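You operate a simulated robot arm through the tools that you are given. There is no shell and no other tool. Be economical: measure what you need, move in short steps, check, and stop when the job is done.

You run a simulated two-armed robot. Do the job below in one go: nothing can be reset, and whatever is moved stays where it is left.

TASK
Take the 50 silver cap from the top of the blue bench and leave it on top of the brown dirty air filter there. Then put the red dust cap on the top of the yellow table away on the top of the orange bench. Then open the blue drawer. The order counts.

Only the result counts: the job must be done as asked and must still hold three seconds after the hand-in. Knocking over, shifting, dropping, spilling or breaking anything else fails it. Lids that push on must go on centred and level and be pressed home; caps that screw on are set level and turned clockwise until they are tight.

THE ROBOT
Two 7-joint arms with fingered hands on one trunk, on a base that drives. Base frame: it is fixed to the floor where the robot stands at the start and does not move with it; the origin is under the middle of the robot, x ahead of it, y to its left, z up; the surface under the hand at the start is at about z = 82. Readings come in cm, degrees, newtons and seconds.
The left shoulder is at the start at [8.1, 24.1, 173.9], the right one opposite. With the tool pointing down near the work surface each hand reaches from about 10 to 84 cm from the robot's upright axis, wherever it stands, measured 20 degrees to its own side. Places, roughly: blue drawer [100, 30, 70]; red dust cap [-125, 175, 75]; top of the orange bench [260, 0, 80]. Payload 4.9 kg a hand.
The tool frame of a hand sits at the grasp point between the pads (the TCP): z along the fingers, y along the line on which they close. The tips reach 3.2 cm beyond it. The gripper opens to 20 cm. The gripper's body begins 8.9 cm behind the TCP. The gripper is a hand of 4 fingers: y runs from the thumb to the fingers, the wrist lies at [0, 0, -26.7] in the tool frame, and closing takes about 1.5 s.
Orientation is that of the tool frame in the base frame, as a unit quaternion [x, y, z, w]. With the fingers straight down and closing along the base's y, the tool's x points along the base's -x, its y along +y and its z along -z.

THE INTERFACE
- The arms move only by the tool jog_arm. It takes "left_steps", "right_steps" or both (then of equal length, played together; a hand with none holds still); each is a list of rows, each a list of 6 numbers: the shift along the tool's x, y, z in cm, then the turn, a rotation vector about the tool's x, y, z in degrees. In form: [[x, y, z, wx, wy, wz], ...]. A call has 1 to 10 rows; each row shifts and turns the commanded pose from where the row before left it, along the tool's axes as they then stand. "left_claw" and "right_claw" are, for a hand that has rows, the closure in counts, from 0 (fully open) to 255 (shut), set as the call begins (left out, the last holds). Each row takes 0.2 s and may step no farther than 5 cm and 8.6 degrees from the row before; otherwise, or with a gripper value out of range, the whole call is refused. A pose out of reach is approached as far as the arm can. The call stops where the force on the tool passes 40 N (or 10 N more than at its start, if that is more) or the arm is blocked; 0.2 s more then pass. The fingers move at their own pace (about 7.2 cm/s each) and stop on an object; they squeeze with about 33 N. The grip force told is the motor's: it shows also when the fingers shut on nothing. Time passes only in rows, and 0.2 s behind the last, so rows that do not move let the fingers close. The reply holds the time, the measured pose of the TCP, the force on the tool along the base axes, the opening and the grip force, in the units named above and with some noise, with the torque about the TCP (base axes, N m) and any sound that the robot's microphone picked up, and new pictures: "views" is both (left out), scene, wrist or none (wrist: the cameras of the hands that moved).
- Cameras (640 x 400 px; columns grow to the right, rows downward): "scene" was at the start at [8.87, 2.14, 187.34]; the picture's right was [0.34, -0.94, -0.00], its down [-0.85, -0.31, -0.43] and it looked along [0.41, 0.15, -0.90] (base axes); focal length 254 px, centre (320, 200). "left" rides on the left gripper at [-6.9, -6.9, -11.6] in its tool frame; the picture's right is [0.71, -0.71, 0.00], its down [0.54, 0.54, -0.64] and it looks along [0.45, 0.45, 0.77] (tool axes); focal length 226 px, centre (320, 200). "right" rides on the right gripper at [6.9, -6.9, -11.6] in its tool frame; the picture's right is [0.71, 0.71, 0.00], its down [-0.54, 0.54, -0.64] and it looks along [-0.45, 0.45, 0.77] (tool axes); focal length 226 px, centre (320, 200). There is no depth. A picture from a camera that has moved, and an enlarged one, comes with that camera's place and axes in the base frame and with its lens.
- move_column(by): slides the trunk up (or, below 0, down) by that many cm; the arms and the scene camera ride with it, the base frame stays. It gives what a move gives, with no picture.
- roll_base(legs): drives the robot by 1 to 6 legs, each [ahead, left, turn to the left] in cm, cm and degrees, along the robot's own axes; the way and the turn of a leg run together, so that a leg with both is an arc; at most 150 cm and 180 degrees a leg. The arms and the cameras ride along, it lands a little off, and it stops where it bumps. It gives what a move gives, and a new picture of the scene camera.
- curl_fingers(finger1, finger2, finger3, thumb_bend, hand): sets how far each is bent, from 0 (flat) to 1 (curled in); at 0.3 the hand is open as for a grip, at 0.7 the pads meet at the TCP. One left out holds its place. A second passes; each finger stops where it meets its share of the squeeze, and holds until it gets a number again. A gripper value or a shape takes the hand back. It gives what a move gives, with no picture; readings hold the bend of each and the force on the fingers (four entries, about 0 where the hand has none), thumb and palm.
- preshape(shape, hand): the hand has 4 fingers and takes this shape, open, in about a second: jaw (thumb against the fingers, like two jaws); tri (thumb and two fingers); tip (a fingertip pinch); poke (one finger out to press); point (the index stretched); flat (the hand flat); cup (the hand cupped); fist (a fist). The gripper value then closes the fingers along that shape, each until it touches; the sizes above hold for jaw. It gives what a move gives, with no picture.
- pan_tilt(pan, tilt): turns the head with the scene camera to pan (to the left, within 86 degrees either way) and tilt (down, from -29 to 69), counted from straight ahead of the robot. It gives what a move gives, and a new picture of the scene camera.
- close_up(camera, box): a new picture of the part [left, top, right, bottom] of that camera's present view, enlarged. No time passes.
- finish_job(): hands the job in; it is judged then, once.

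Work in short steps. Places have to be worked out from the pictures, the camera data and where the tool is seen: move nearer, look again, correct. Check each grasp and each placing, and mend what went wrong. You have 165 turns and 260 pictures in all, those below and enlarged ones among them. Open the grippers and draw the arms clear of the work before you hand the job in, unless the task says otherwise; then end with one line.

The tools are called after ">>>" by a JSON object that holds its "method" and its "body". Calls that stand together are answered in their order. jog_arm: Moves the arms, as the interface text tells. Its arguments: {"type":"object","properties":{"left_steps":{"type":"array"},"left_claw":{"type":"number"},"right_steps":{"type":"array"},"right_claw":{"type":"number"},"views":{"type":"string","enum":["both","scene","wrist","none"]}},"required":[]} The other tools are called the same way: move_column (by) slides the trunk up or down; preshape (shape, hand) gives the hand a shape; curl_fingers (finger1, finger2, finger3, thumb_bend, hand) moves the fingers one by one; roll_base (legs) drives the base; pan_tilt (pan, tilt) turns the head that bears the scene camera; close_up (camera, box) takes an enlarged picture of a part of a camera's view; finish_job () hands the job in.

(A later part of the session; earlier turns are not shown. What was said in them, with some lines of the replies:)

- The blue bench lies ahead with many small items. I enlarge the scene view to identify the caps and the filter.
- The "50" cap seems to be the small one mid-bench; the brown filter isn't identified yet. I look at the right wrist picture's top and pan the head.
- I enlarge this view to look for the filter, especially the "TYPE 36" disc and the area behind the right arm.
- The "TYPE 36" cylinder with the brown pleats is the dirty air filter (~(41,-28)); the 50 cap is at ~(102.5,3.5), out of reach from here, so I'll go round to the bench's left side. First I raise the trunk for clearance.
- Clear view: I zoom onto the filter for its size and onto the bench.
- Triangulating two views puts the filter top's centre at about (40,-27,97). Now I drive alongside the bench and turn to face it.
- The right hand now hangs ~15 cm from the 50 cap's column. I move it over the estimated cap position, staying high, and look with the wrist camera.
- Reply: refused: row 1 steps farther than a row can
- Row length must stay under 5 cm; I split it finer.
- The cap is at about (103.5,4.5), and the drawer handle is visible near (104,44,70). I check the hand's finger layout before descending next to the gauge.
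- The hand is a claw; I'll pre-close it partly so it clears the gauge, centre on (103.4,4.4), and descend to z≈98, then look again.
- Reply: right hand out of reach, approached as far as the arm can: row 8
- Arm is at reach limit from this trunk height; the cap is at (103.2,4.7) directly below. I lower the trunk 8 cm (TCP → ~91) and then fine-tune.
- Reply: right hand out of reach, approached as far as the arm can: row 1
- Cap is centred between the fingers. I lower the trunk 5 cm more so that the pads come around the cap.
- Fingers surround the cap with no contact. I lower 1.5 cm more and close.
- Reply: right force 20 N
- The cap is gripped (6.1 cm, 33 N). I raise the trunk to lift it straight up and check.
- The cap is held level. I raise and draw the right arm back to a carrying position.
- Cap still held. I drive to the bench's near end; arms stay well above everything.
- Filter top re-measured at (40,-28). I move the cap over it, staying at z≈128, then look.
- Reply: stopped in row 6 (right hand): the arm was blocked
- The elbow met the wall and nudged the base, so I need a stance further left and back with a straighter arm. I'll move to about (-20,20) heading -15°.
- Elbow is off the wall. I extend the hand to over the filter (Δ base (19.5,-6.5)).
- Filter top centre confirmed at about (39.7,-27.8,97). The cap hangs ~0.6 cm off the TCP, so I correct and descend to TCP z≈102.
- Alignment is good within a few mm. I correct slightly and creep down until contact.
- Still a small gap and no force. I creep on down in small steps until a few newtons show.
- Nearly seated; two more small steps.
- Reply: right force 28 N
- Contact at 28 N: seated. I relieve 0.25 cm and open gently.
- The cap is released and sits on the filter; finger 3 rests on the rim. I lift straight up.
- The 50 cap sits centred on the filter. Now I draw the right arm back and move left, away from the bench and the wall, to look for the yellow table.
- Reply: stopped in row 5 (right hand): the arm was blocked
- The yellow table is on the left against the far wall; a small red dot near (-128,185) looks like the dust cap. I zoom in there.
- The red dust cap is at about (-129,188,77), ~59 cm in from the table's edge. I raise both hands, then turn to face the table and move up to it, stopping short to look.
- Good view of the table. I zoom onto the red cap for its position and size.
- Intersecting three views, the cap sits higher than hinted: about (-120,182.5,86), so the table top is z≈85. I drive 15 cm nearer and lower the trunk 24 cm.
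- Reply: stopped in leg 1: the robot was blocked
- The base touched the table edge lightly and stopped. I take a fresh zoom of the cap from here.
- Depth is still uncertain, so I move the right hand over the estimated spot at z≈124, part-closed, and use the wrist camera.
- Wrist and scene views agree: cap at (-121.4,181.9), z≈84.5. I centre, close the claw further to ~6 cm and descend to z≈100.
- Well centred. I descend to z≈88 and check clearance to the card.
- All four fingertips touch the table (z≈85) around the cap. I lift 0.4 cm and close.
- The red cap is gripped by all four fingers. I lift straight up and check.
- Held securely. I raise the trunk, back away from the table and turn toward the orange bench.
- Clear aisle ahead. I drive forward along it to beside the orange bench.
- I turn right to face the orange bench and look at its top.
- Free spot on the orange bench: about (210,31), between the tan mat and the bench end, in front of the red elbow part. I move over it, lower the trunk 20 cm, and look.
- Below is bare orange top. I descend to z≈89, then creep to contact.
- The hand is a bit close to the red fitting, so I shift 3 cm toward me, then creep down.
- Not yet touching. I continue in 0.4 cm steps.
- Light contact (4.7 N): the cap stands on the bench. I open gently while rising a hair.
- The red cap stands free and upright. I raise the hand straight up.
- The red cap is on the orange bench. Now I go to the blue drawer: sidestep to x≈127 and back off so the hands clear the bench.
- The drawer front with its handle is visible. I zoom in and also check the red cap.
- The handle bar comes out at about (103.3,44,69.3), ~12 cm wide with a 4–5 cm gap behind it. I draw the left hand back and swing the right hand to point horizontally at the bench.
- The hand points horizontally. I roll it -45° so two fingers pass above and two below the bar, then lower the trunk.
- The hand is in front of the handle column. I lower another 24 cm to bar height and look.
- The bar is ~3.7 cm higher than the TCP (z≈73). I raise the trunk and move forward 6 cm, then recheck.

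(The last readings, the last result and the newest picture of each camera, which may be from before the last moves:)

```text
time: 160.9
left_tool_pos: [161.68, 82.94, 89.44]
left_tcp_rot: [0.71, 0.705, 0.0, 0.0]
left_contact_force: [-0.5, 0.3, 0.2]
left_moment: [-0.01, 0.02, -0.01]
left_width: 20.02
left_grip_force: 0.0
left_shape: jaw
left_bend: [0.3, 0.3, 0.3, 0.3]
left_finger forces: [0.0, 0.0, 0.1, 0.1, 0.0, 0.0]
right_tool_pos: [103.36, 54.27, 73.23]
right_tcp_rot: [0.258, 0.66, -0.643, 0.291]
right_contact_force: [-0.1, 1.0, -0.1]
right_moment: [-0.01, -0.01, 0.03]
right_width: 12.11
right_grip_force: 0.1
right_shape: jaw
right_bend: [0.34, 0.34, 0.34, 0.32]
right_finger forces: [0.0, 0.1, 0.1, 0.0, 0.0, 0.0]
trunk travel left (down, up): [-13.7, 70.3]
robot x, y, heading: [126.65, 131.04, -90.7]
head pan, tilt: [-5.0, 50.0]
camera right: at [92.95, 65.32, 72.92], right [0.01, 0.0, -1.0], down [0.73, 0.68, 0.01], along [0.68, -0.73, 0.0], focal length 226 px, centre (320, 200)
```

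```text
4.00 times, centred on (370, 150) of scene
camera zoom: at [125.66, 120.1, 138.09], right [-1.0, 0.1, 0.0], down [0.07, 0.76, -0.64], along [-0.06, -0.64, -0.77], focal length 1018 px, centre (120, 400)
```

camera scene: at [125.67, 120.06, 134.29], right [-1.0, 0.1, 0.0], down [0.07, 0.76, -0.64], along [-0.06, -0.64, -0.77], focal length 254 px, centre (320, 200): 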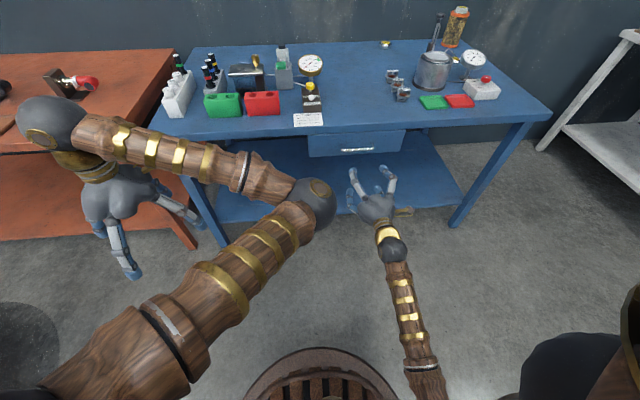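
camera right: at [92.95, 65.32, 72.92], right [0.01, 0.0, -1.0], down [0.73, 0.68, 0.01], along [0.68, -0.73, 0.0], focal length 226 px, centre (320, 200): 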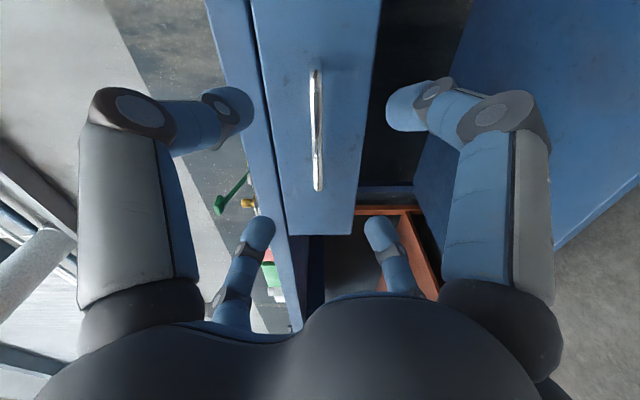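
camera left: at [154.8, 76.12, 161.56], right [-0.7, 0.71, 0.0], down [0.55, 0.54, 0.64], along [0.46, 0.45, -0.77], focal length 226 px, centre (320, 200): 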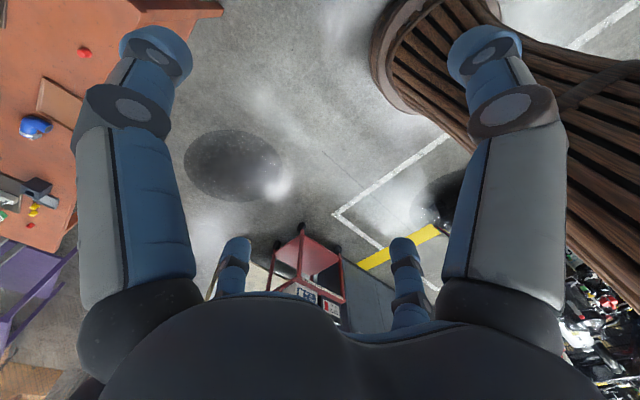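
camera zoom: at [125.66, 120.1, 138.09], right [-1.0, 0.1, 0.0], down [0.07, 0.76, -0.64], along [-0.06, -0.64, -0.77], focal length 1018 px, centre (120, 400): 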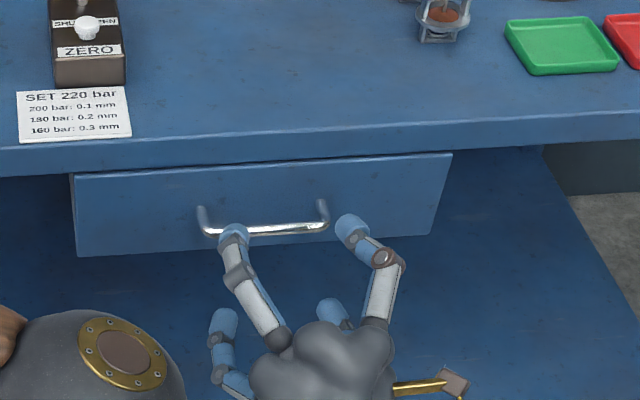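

Bar is now level with the TCP, centre (103.4,46,73.2). I narrow the claw and advance 7.5 cm so the fingers straddle the bar.

>>> {"method": "jog_arm", "body": {"right_steps": [[0, 0, 0, 0, 0, 0], [0, 0, 0, 0, 0, 0], [0, 0, 2, 0, 0, 0], [0, 0, 2, 0, 0, 0], [0, 0, 2, 0, 0, 0], [0, 0, 1.5, 0, 0, 0], [0, 0, 0, 0, 0, 0]], "right_claw": 145, "views": "wrist"}}

>>> {"method": "close_up", "body": {"camera": "scene", "box": [310, 100, 430, 180]}}

```text
time: 162.5
left_tool_pos: [161.85, 82.96, 89.49]
left_tcp_rot: [0.71, 0.705, 0.001, 0.0]
left_contact_force: [0.8, 1.0, -0.5]
left_moment: [-0.02, 0.02, 0.02]
left_width: 19.99
left_grip_force: 0.0
left_shape: jaw
left_bend: [0.3, 0.3, 0.3, 0.3]
left_finger forces: [0.0, 0.0, 0.0, 0.0, 0.0, 0.1]
right_tool_pos: [103.7, 46.76, 72.98]
right_tcp_rot: [0.259, 0.659, -0.644, 0.29]
right_contact_force: [0.7, 0.6, -0.1]
right_moment: [0.03, -0.01, -0.01]
right_width: 8.68
right_grip_force: 0.1
right_shape: jaw
right_bend: [0.41, 0.41, 0.41, 0.39]
right_finger forces: [0.0, 0.0, 0.1, 0.0, 0.2, 0.0]
trunk travel left (down, up): [-13.7, 70.3]
robot x, y, heading: [126.12, 130.5, -90.6]
head pan, tilt: [-5.0, 50.0]
camera right: at [93.26, 57.87, 72.92], right [0.01, 0.0, -1.0], down [0.73, 0.68, 0.01], along [0.68, -0.73, 0.0], focal length 226 px, centre (320, 200)
```

right: 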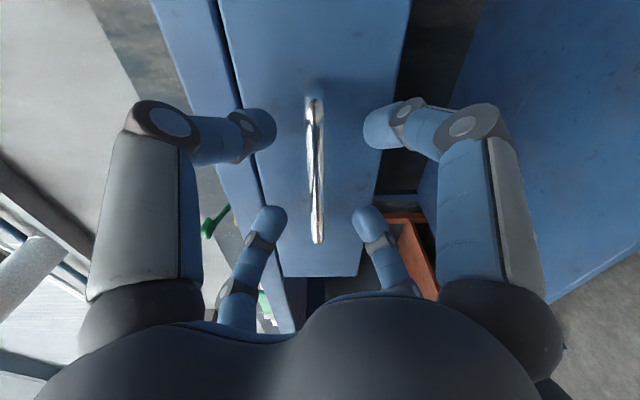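

```text
5.00 times, centred on (370, 140) of scene
camera zoom: at [125.67, 120.07, 138.09], right [-1.0, 0.1, 0.0], down [0.07, 0.76, -0.64], along [-0.06, -0.64, -0.77], focal length 1272 px, centre (70, 500)
```

zoom: 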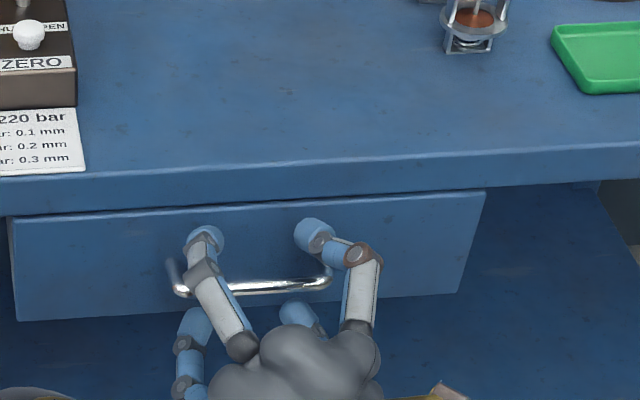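

Fingers straddle the bar. I go 1.3 cm deeper and close.

>>> {"method": "jog_arm", "body": {"right_steps": [[0, 0, 0.7, 0, 0, 0], [0, 0, 0.6, 0, 0, 0], [0, 0, 0, 0, 0, 0]], "views": "none"}}

>>> {"method": "jog_arm", "body": {"right_steps": [[0, 0, 0, 0, 0, 0], [0, 0, 0, 0, 0, 0], [0, 0, 0, 0, 0, 0], [0, 0, 0, 0, 0, 0], [0, 0, 0, 0, 0, 0], [0, 0, 0, 0, 0, 0], [0, 0, 0, 0, 0, 0], [0, 0, 0, 0, 0, 0]], "right_claw": 255, "views": "wrist"}}

```text
time: 163.3
left_tool_pos: [161.77, 83.05, 89.6]
left_tcp_rot: [0.71, 0.704, -0.001, 0.001]
left_contact_force: [-1.0, 0.3, -0.4]
left_moment: [-0.04, -0.02, -0.03]
left_width: 20.03
left_grip_force: 0.1
left_shape: jaw
left_bend: [0.3, 0.3, 0.3, 0.3]
left_finger forces: [0.1, 0.0, 0.1, 0.0, 0.0, 0.0]
right_tool_pos: [103.66, 45.69, 73.22]
right_tcp_rot: [0.258, 0.659, -0.644, 0.29]
right_contact_force: [-0.9, 29.3, 0.1]
right_moment: [-0.22, 0.02, -1.22]
right_width: 7.16
right_grip_force: 0.0
right_shape: jaw
right_bend: [0.4, 0.57, 0.57, 0.38]
right_finger forces: [11.5, 0.1, 0.0, 0.0, 18.4, 0.0]
trunk travel left (down, up): [-13.7, 70.3]
robot x, y, heading: [126.62, 130.68, -90.7]
head pan, tilt: [-5.0, 50.0]
```

```text
time: 165.1
left_tool_pos: [161.94, 83.03, 89.53]
left_tcp_rot: [0.709, 0.705, 0.0, -0.001]
left_contact_force: [0.3, -0.6, -0.5]
left_moment: [0.04, 0.01, -0.02]
left_width: 20.02
left_grip_force: 0.1
left_shape: jaw
left_bend: [0.3, 0.3, 0.3, 0.3]
left_finger forces: [0.1, 0.1, 0.0, 0.0, 0.0, 0.0]
right_tool_pos: [104.05, 45.56, 73.16]
right_tcp_rot: [0.257, 0.66, -0.644, 0.291]
right_contact_force: [15.6, 11.2, 6.5]
right_moment: [0.06, 0.02, -0.05]
right_width: 3.36
right_grip_force: 32.9
right_shape: jaw
right_bend: [0.85, 0.7, 0.7, 0.51]
right_finger forces: [0.0, 2.9, 6.6, 0.1, 0.1, 0.1]
trunk travel left (down, up): [-13.7, 70.3]
robot x, y, heading: [126.62, 130.47, -90.8]
head pan, tilt: [-5.0, 50.0]
camera right: at [93.51, 56.59, 73.05], right [0.01, 0.0, -1.0], down [0.73, 0.68, 0.01], along [0.68, -0.73, 0.01], focal length 226 px, centre (320, 200)
```

right: 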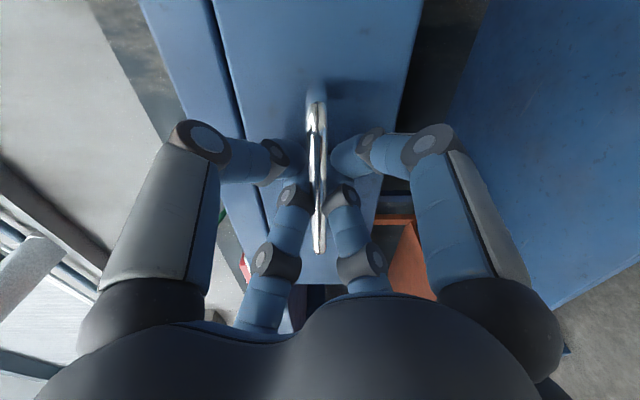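

The fingers have closed behind the bar. I pull straight back a little and watch the force and picture.

>>> {"method": "jog_arm", "body": {"right_steps": [[0, 0, -1, 0, 0, 0], [0, 0, -1, 0, 0, 0], [0, 0, -1, 0, 0, 0], [0, 0, -1, 0, 0, 0], [0, 0, 0, 0, 0, 0]], "views": "wrist"}}

>>> {"method": "close_up", "body": {"camera": "scene", "box": [310, 100, 430, 180]}}

```text
time: 166.3
left_tool_pos: [161.98, 82.87, 89.53]
left_tcp_rot: [0.71, 0.704, 0.0, -0.001]
left_contact_force: [0.0, 0.0, -0.4]
left_moment: [0.0, -0.02, -0.02]
left_width: 20.0
left_grip_force: 0.0
left_shape: jaw
left_bend: [0.3, 0.3, 0.3, 0.3]
left_finger forces: [0.0, 0.0, 0.0, 0.0, 0.1, 0.0]
right_tool_pos: [104.02, 49.46, 73.1]
right_tcp_rot: [0.256, 0.66, -0.644, 0.29]
right_contact_force: [23.0, -0.8, 7.9]
right_moment: [0.02, 0.1, 0.05]
right_width: 3.27
right_grip_force: 33.2
right_shape: jaw
right_bend: [0.85, 0.7, 0.7, 0.51]
right_finger forces: [0.0, 2.0, 6.5, 0.0, 0.1, 0.0]
trunk travel left (down, up): [-13.7, 70.3]
robot x, y, heading: [126.74, 130.3, -90.6]
head pan, tilt: [-5.0, 50.0]
camera right: at [93.36, 60.56, 73.04], right [0.01, 0.0, -1.0], down [0.73, 0.68, 0.01], along [0.68, -0.73, 0.0], focal length 226 px, centre (320, 200)
```

right: 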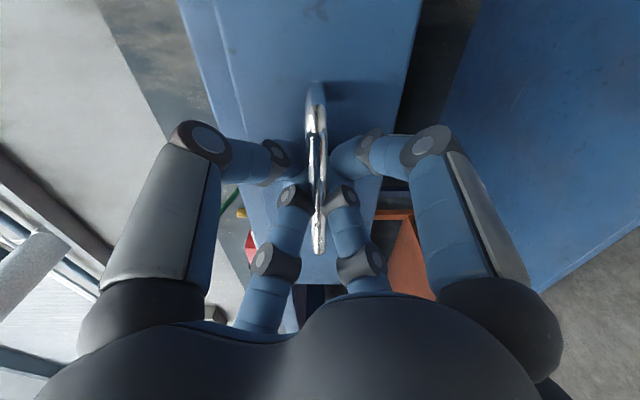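

```text
5.00 times, centred on (370, 140) of scene
camera zoom: at [125.94, 120.15, 138.1], right [-1.0, 0.1, 0.0], down [0.07, 0.76, -0.64], along [-0.06, -0.64, -0.77], focal length 1272 px, centre (70, 500)
```

zoom: 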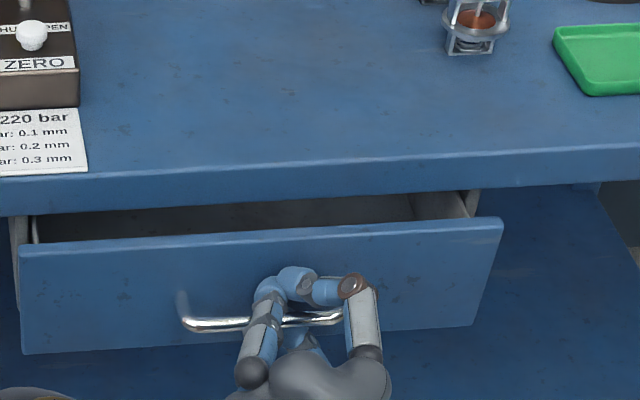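

The drawer is sliding open. I keep pulling.

>>> {"method": "jog_arm", "body": {"right_steps": [[0, 0, -1.3, 0, 0, 0], [0, 0, -1.3, 0, 0, 0], [0, 0, -1.3, 0, 0, 0], [0, 0, -1.3, 0, 0, 0], [0, 0, -1.3, 0, 0, 0], [0, 0, -1.3, 0, 0, 0], [0, 0, -1.3, 0, 0, 0], [0, 0, -1.3, 0, 0, 0]], "views": "none"}}

>>> {"method": "roll_base", "body": {"legs": [[-8, 0, 0]]}}

```text
time: 168.1
left_tool_pos: [162.0, 83.04, 89.51]
left_tcp_rot: [0.71, 0.704, -0.001, -0.001]
left_contact_force: [0.2, -0.2, 0.7]
left_moment: [0.02, -0.01, 0.01]
left_width: 20.02
left_grip_force: 0.1
left_shape: jaw
left_bend: [0.3, 0.3, 0.3, 0.3]
left_finger forces: [0.0, 0.0, 0.0, 0.1, 0.0, 0.0]
right_tool_pos: [103.36, 59.83, 73.27]
right_tcp_rot: [0.257, 0.66, -0.643, 0.292]
right_contact_force: [32.2, 0.5, 5.7]
right_moment: [-0.06, 0.04, 0.16]
right_width: 3.18
right_grip_force: 32.7
right_shape: jaw
right_bend: [0.85, 0.7, 0.7, 0.52]
right_finger forces: [0.1, 2.2, 5.3, 0.0, 0.0, 0.1]
trunk travel left (down, up): [-13.7, 70.3]
robot x, y, heading: [126.23, 130.68, -90.6]
head pan, tilt: [-5.0, 50.0]
```

```text
time: 169.2
left_tool_pos: [162.06, 90.98, 89.51]
left_tcp_rot: [0.709, 0.705, -0.001, -0.001]
left_contact_force: [-0.1, 0.3, 0.0]
left_moment: [-0.02, -0.02, 0.02]
left_width: 20.0
left_grip_force: 0.1
left_shape: jaw
left_bend: [0.3, 0.3, 0.3, 0.3]
left_finger forces: [0.1, 0.0, 0.0, 0.1, 0.1, 0.0]
right_tool_pos: [103.28, 68.04, 73.24]
right_tcp_rot: [0.258, 0.66, -0.644, 0.29]
right_contact_force: [28.1, 0.8, 1.5]
right_moment: [-0.01, 0.05, 0.11]
right_width: 3.16
right_grip_force: 32.9
right_shape: jaw
right_bend: [0.85, 0.7, 0.7, 0.52]
right_finger forces: [0.1, 2.4, 4.4, 0.1, 0.1, 0.1]
trunk travel left (down, up): [-13.7, 70.3]
robot x, y, heading: [126.54, 138.8, -90.5]
head pan, tilt: [-5.0, 50.0]
camera scene: at [126.02, 128.26, 138.1], right [-1.0, 0.1, 0.0], down [0.07, 0.76, -0.64], along [-0.06, -0.64, -0.77], focal length 254 px, centre (320, 200)
```

scene: 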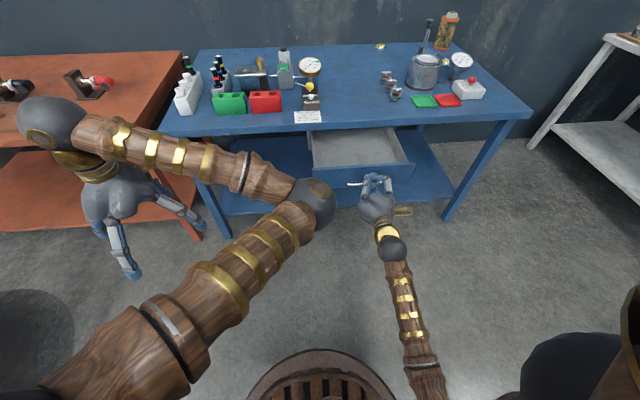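

The drawer is out ~22 cm. I pull gently further toward its stop.

>>> {"method": "jog_arm", "body": {"right_steps": [[0, 0, -1, 0, 0, 0], [0, 0, -1, 0, 0, 0], [0, 0, -1, 0, 0, 0], [0, 0, -1, 0, 0, 0], [0, 0, -1, 0, 0, 0], [0, 0, -1, 0, 0, 0]], "views": "scene"}}

```text
time: 170.6
left_tool_pos: [162.17, 91.06, 89.41]
left_tcp_rot: [0.709, 0.705, -0.001, -0.001]
left_contact_force: [0.5, -0.4, 0.7]
left_moment: [-0.01, 0.01, 0.0]
left_width: 19.99
left_grip_force: 0.0
left_shape: jaw
left_bend: [0.3, 0.3, 0.3, 0.3]
left_finger forces: [0.0, 0.1, 0.0, 0.1, 0.0, 0.1]
right_tool_pos: [103.23, 73.85, 73.32]
right_tcp_rot: [0.257, 0.66, -0.642, 0.293]
right_contact_force: [32.3, 0.6, 2.4]
right_moment: [0.02, 0.08, 0.12]
right_width: 3.14
right_grip_force: 32.9
right_shape: jaw
right_bend: [0.85, 0.7, 0.7, 0.52]
right_finger forces: [0.1, 3.0, 4.6, 0.0, 0.0, 0.0]
trunk travel left (down, up): [-13.7, 70.3]
robot x, y, heading: [126.2, 138.74, -90.3]
head pan, tilt: [-5.0, 50.0]
camera scene: at [126.08, 128.15, 138.09], right [-1.0, 0.1, 0.0], down [0.07, 0.76, -0.64], along [-0.06, -0.64, -0.77], focal length 254 px, centre (320, 200)
```

scene: 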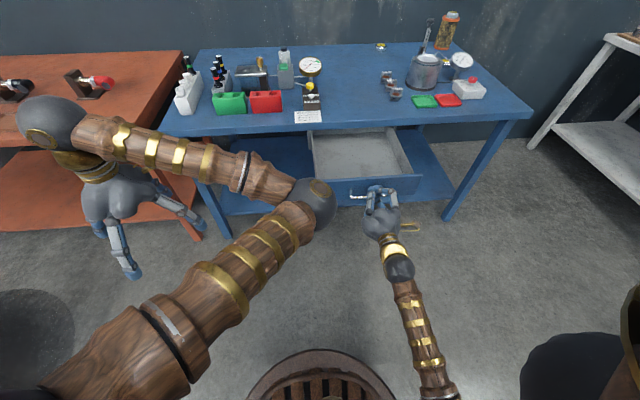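

Out 28 cm. A little more to find the stop.

>>> {"method": "jog_arm", "body": {"right_steps": [[0, 0, -1, 0, 0, 0], [0, 0, -1, 0, 0, 0], [0, 0, -1, 0, 0, 0], [0, 0, -1, 0, 0, 0]], "views": "none"}}

>>> {"method": "close_up", "body": {"camera": "scene", "box": [290, 100, 440, 210]}}

```text
time: 171.1
left_tool_pos: [162.01, 90.86, 89.44]
left_tcp_rot: [0.709, 0.705, 0.001, -0.001]
left_contact_force: [0.1, 1.0, 0.0]
left_moment: [-0.05, -0.04, -0.02]
left_width: 20.02
left_grip_force: 0.1
left_shape: jaw
left_bend: [0.3, 0.3, 0.3, 0.3]
left_finger forces: [0.0, 0.0, 0.1, 0.0, 0.0, 0.0]
right_tool_pos: [103.13, 74.7, 73.17]
right_tcp_rot: [0.257, 0.66, -0.642, 0.294]
right_contact_force: [11.1, -16.7, 0.5]
right_moment: [0.02, 0.01, 0.03]
right_width: 3.11
right_grip_force: 32.5
right_shape: jaw
right_bend: [0.85, 0.7, 0.7, 0.52]
right_finger forces: [0.0, 0.9, 2.3, 0.1, 0.0, 0.1]
trunk travel left (down, up): [-13.7, 70.3]
robot x, y, heading: [126.37, 138.68, -90.5]
head pan, tilt: [-5.0, 50.0]
stopped in row 2 (right hand): the force on the tool passed its limit at 47 N (the readings are from after the stop); the commanded pose is now the measured one
```

```text
3.64 times, centred on (365, 155) of scene
camera zoom: at [125.8, 127.92, 138.07], right [-1.0, 0.09, 0.0], down [0.07, 0.76, -0.64], along [-0.06, -0.64, -0.77], focal length 925 px, centre (156, 364)
```

zoom: 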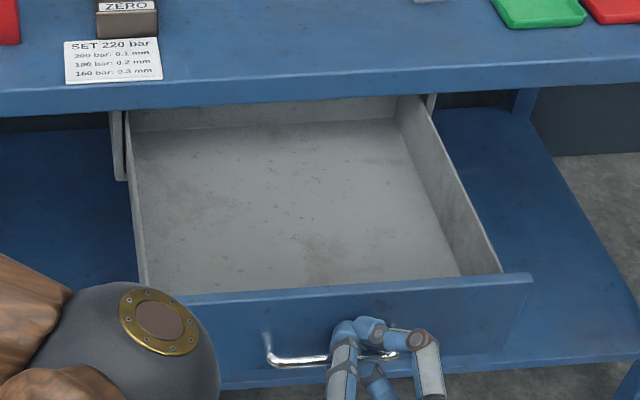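

The drawer is fully open at its stop. I open the fingers and then back straight off the handle.

>>> {"method": "jog_arm", "body": {"right_steps": [[0, 0, 0, 0, 0, 0], [0, 0, 0, 0, 0, 0], [0, 0, 0, 0, 0, 0], [0, 0, 0, 0, 0, 0], [0, 0, 0, 0, 0, 0], [0, 0, 0, 0, 0, 0]], "right_claw": 80, "views": "wrist"}}

```text
time: 172.5
left_tool_pos: [161.94, 91.01, 89.39]
left_tcp_rot: [0.709, 0.705, 0.001, 0.0]
left_contact_force: [0.1, 0.3, -0.5]
left_moment: [0.02, -0.02, 0.04]
left_width: 20.0
left_grip_force: 0.1
left_shape: jaw
left_bend: [0.3, 0.3, 0.3, 0.3]
left_finger forces: [0.0, 0.0, 0.0, 0.0, 0.0, 0.0]
right_tool_pos: [102.88, 75.01, 73.11]
right_tcp_rot: [0.258, 0.66, -0.642, 0.292]
right_contact_force: [-0.2, -0.3, 0.6]
right_moment: [0.03, 0.02, -0.03]
right_width: 13.68
right_grip_force: 0.0
right_shape: jaw
right_bend: [0.31, 0.31, 0.31, 0.29]
right_finger forces: [0.1, 0.1, 0.0, 0.0, 0.0, 0.1]
trunk travel left (down, up): [-13.7, 70.3]
robot x, y, heading: [126.74, 138.74, -90.3]
head pan, tilt: [-5.0, 50.0]
camera right: at [92.36, 85.99, 73.02], right [0.01, 0.0, -1.0], down [0.73, 0.68, 0.01], along [0.68, -0.73, 0.0], focal length 226 px, centre (320, 200)
```

right: 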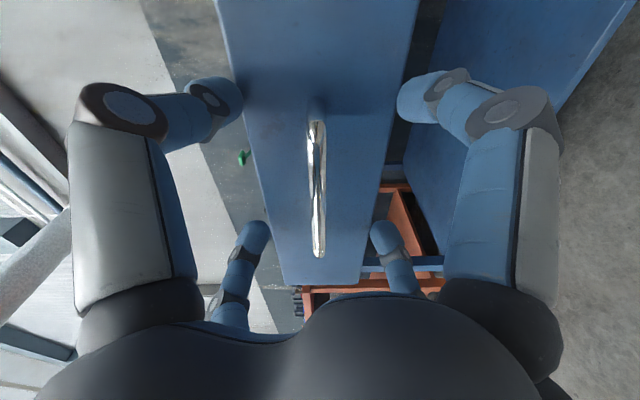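

The fingers are clear of the bar. I back the base off straight and check the whole scene.

>>> {"method": "roll_base", "body": {"legs": [[-18, 0, 0]]}}

>>> {"method": "move_column", "body": {"by": 40}}

>>> {"method": "pan_tilt", "body": {"pan": 0, "tilt": 42}}

```text
time: 174.0
left_tool_pos: [162.15, 109.18, 89.46]
left_tcp_rot: [0.709, 0.705, 0.0, 0.001]
left_contact_force: [0.2, 0.6, 0.7]
left_moment: [-0.03, 0.01, -0.03]
left_width: 20.02
left_grip_force: 0.0
left_shape: jaw
left_bend: [0.3, 0.3, 0.3, 0.3]
left_finger forces: [0.0, 0.0, 0.0, 0.0, 0.0, 0.0]
right_tool_pos: [103.03, 92.99, 73.21]
right_tcp_rot: [0.258, 0.659, -0.644, 0.291]
right_contact_force: [0.1, 0.4, 0.7]
right_moment: [0.0, 0.0, 0.02]
right_width: 13.73
right_grip_force: 0.1
right_shape: jaw
right_bend: [0.31, 0.31, 0.31, 0.29]
right_finger forces: [0.1, 0.1, 0.0, 0.1, 0.1, 0.1]
trunk travel left (down, up): [-13.7, 70.3]
robot x, y, heading: [126.55, 156.72, -90.4]
head pan, tilt: [-5.0, 50.0]
camera scene: at [125.94, 146.25, 138.1], right [-1.0, 0.1, 0.0], down [0.07, 0.76, -0.64], along [-0.06, -0.64, -0.77], focal length 254 px, centre (320, 200)
```

scene: 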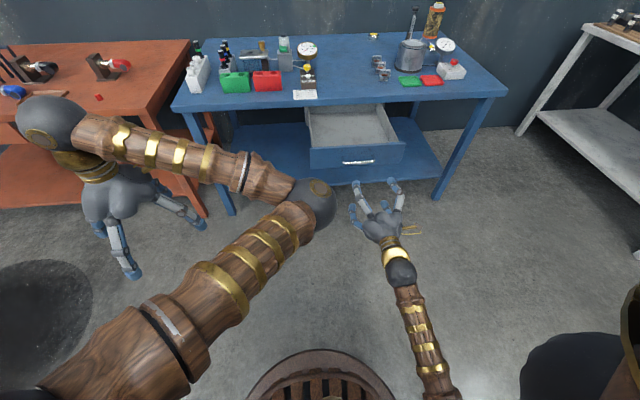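

```text
time: 177.8
left_tool_pos: [162.1, 108.88, 129.45]
left_tcp_rot: [0.709, 0.705, 0.0, -0.001]
left_contact_force: [0.4, -0.1, -0.6]
left_moment: [0.01, -0.02, 0.0]
left_width: 19.99
left_grip_force: 0.0
left_shape: jaw
left_bend: [0.3, 0.3, 0.3, 0.3]
left_finger forces: [0.0, 0.0, 0.0, 0.0, 0.1, 0.0]
right_tool_pos: [103.2, 92.98, 113.24]
right_tcp_rot: [0.257, 0.66, -0.643, 0.291]
right_contact_force: [0.6, 1.0, 0.1]
right_moment: [0.0, -0.02, 0.01]
right_width: 13.7
right_grip_force: 0.1
right_shape: jaw
right_bend: [0.31, 0.31, 0.31, 0.29]
right_finger forces: [0.1, 0.0, 0.0, 0.0, 0.1, 0.1]
trunk travel left (down, up): [-53.7, 30.3]
robot x, y, heading: [126.94, 156.81, -90.5]
head pan, tilt: [-5.0, 50.0]
```

```text
time: 178.5
left_tool_pos: [162.02, 109.04, 129.54]
left_tcp_rot: [0.71, 0.705, 0.0, 0.0]
left_contact_force: [0.7, 0.8, 0.3]
left_moment: [0.0, -0.01, 0.0]
left_width: 19.96
left_grip_force: 0.0
left_shape: jaw
left_bend: [0.3, 0.3, 0.3, 0.3]
left_finger forces: [0.1, 0.0, 0.0, 0.0, 0.0, 0.1]
right_tool_pos: [103.12, 92.99, 113.19]
right_tcp_rot: [0.257, 0.66, -0.643, 0.292]
right_contact_force: [0.6, 0.4, 0.1]
right_moment: [-0.02, -0.01, -0.02]
right_width: 13.71
right_grip_force: 0.1
right_shape: jaw
right_bend: [0.31, 0.31, 0.31, 0.29]
right_finger forces: [0.1, 0.0, 0.0, 0.0, 0.1, 0.0]
trunk travel left (down, up): [-53.7, 30.3]
robot x, y, heading: [126.49, 156.73, -90.5]
head pan, tilt: [0.0, 42.0]
camera scene: at [126.6, 145.41, 179.21], right [-1.0, 0.01, 0.0], down [0.01, 0.67, -0.74], along [-0.01, -0.74, -0.67], focal length 254 px, centre (320, 200)
```

scene: 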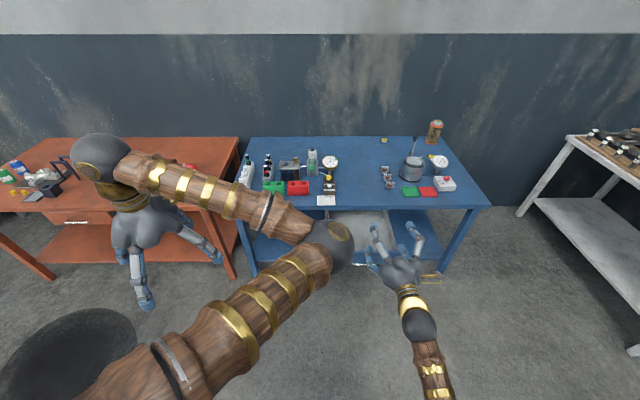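

I check the cap on the filter and the drawer one last time.

>>> {"method": "close_up", "body": {"camera": "scene", "box": [380, 100, 480, 200]}}

>>> {"method": "close_up", "body": {"camera": "right", "box": [0, 0, 640, 400]}}

```text
4.00 times, centred on (430, 150) of scene
camera zoom: at [126.6, 145.41, 179.21], right [-1.0, 0.01, 0.0], down [0.01, 0.67, -0.74], along [-0.01, -0.74, -0.67], focal length 1018 px, centre (-120, 400)
```

zoom: 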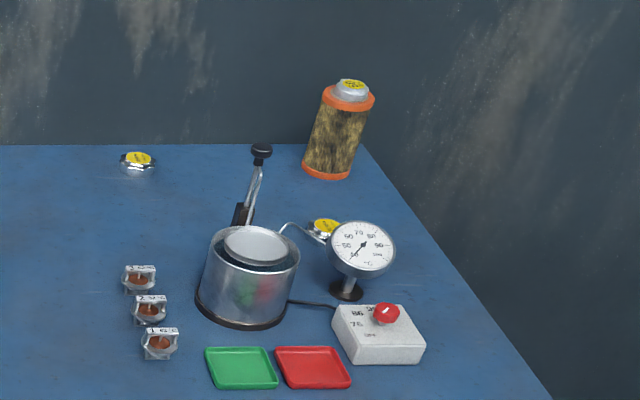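

```text
1.00 times, centred on (320, 200) of right (not enlarged: the box is as wide or as high as the picture)
camera zoom: at [92.48, 104.04, 113.02], right [0.01, 0.0, -1.0], down [0.73, 0.68, 0.01], along [0.68, -0.73, 0.0], focal length 226 px, centre (320, 200)
```

zoom: 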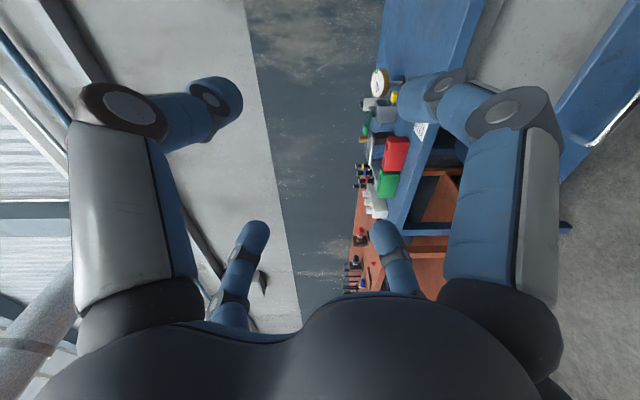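

Everything is in place: the 50 cap is on the filter, the red cap is on the orange bench, the drawer is open, and both hands are empty and clear. I hand in.

>>> {"method": "finish_job", "body": {}}

```text
The job is handed in.
```

All three steps are done in the order you asked: the 50 silver cap is on top of the brown air filter, the red dust cap is on the orange bench, and the blue drawer is open to its stop. On the way the right elbow touched the wall once and the base brushed the yellow table; I saw nothing moved.
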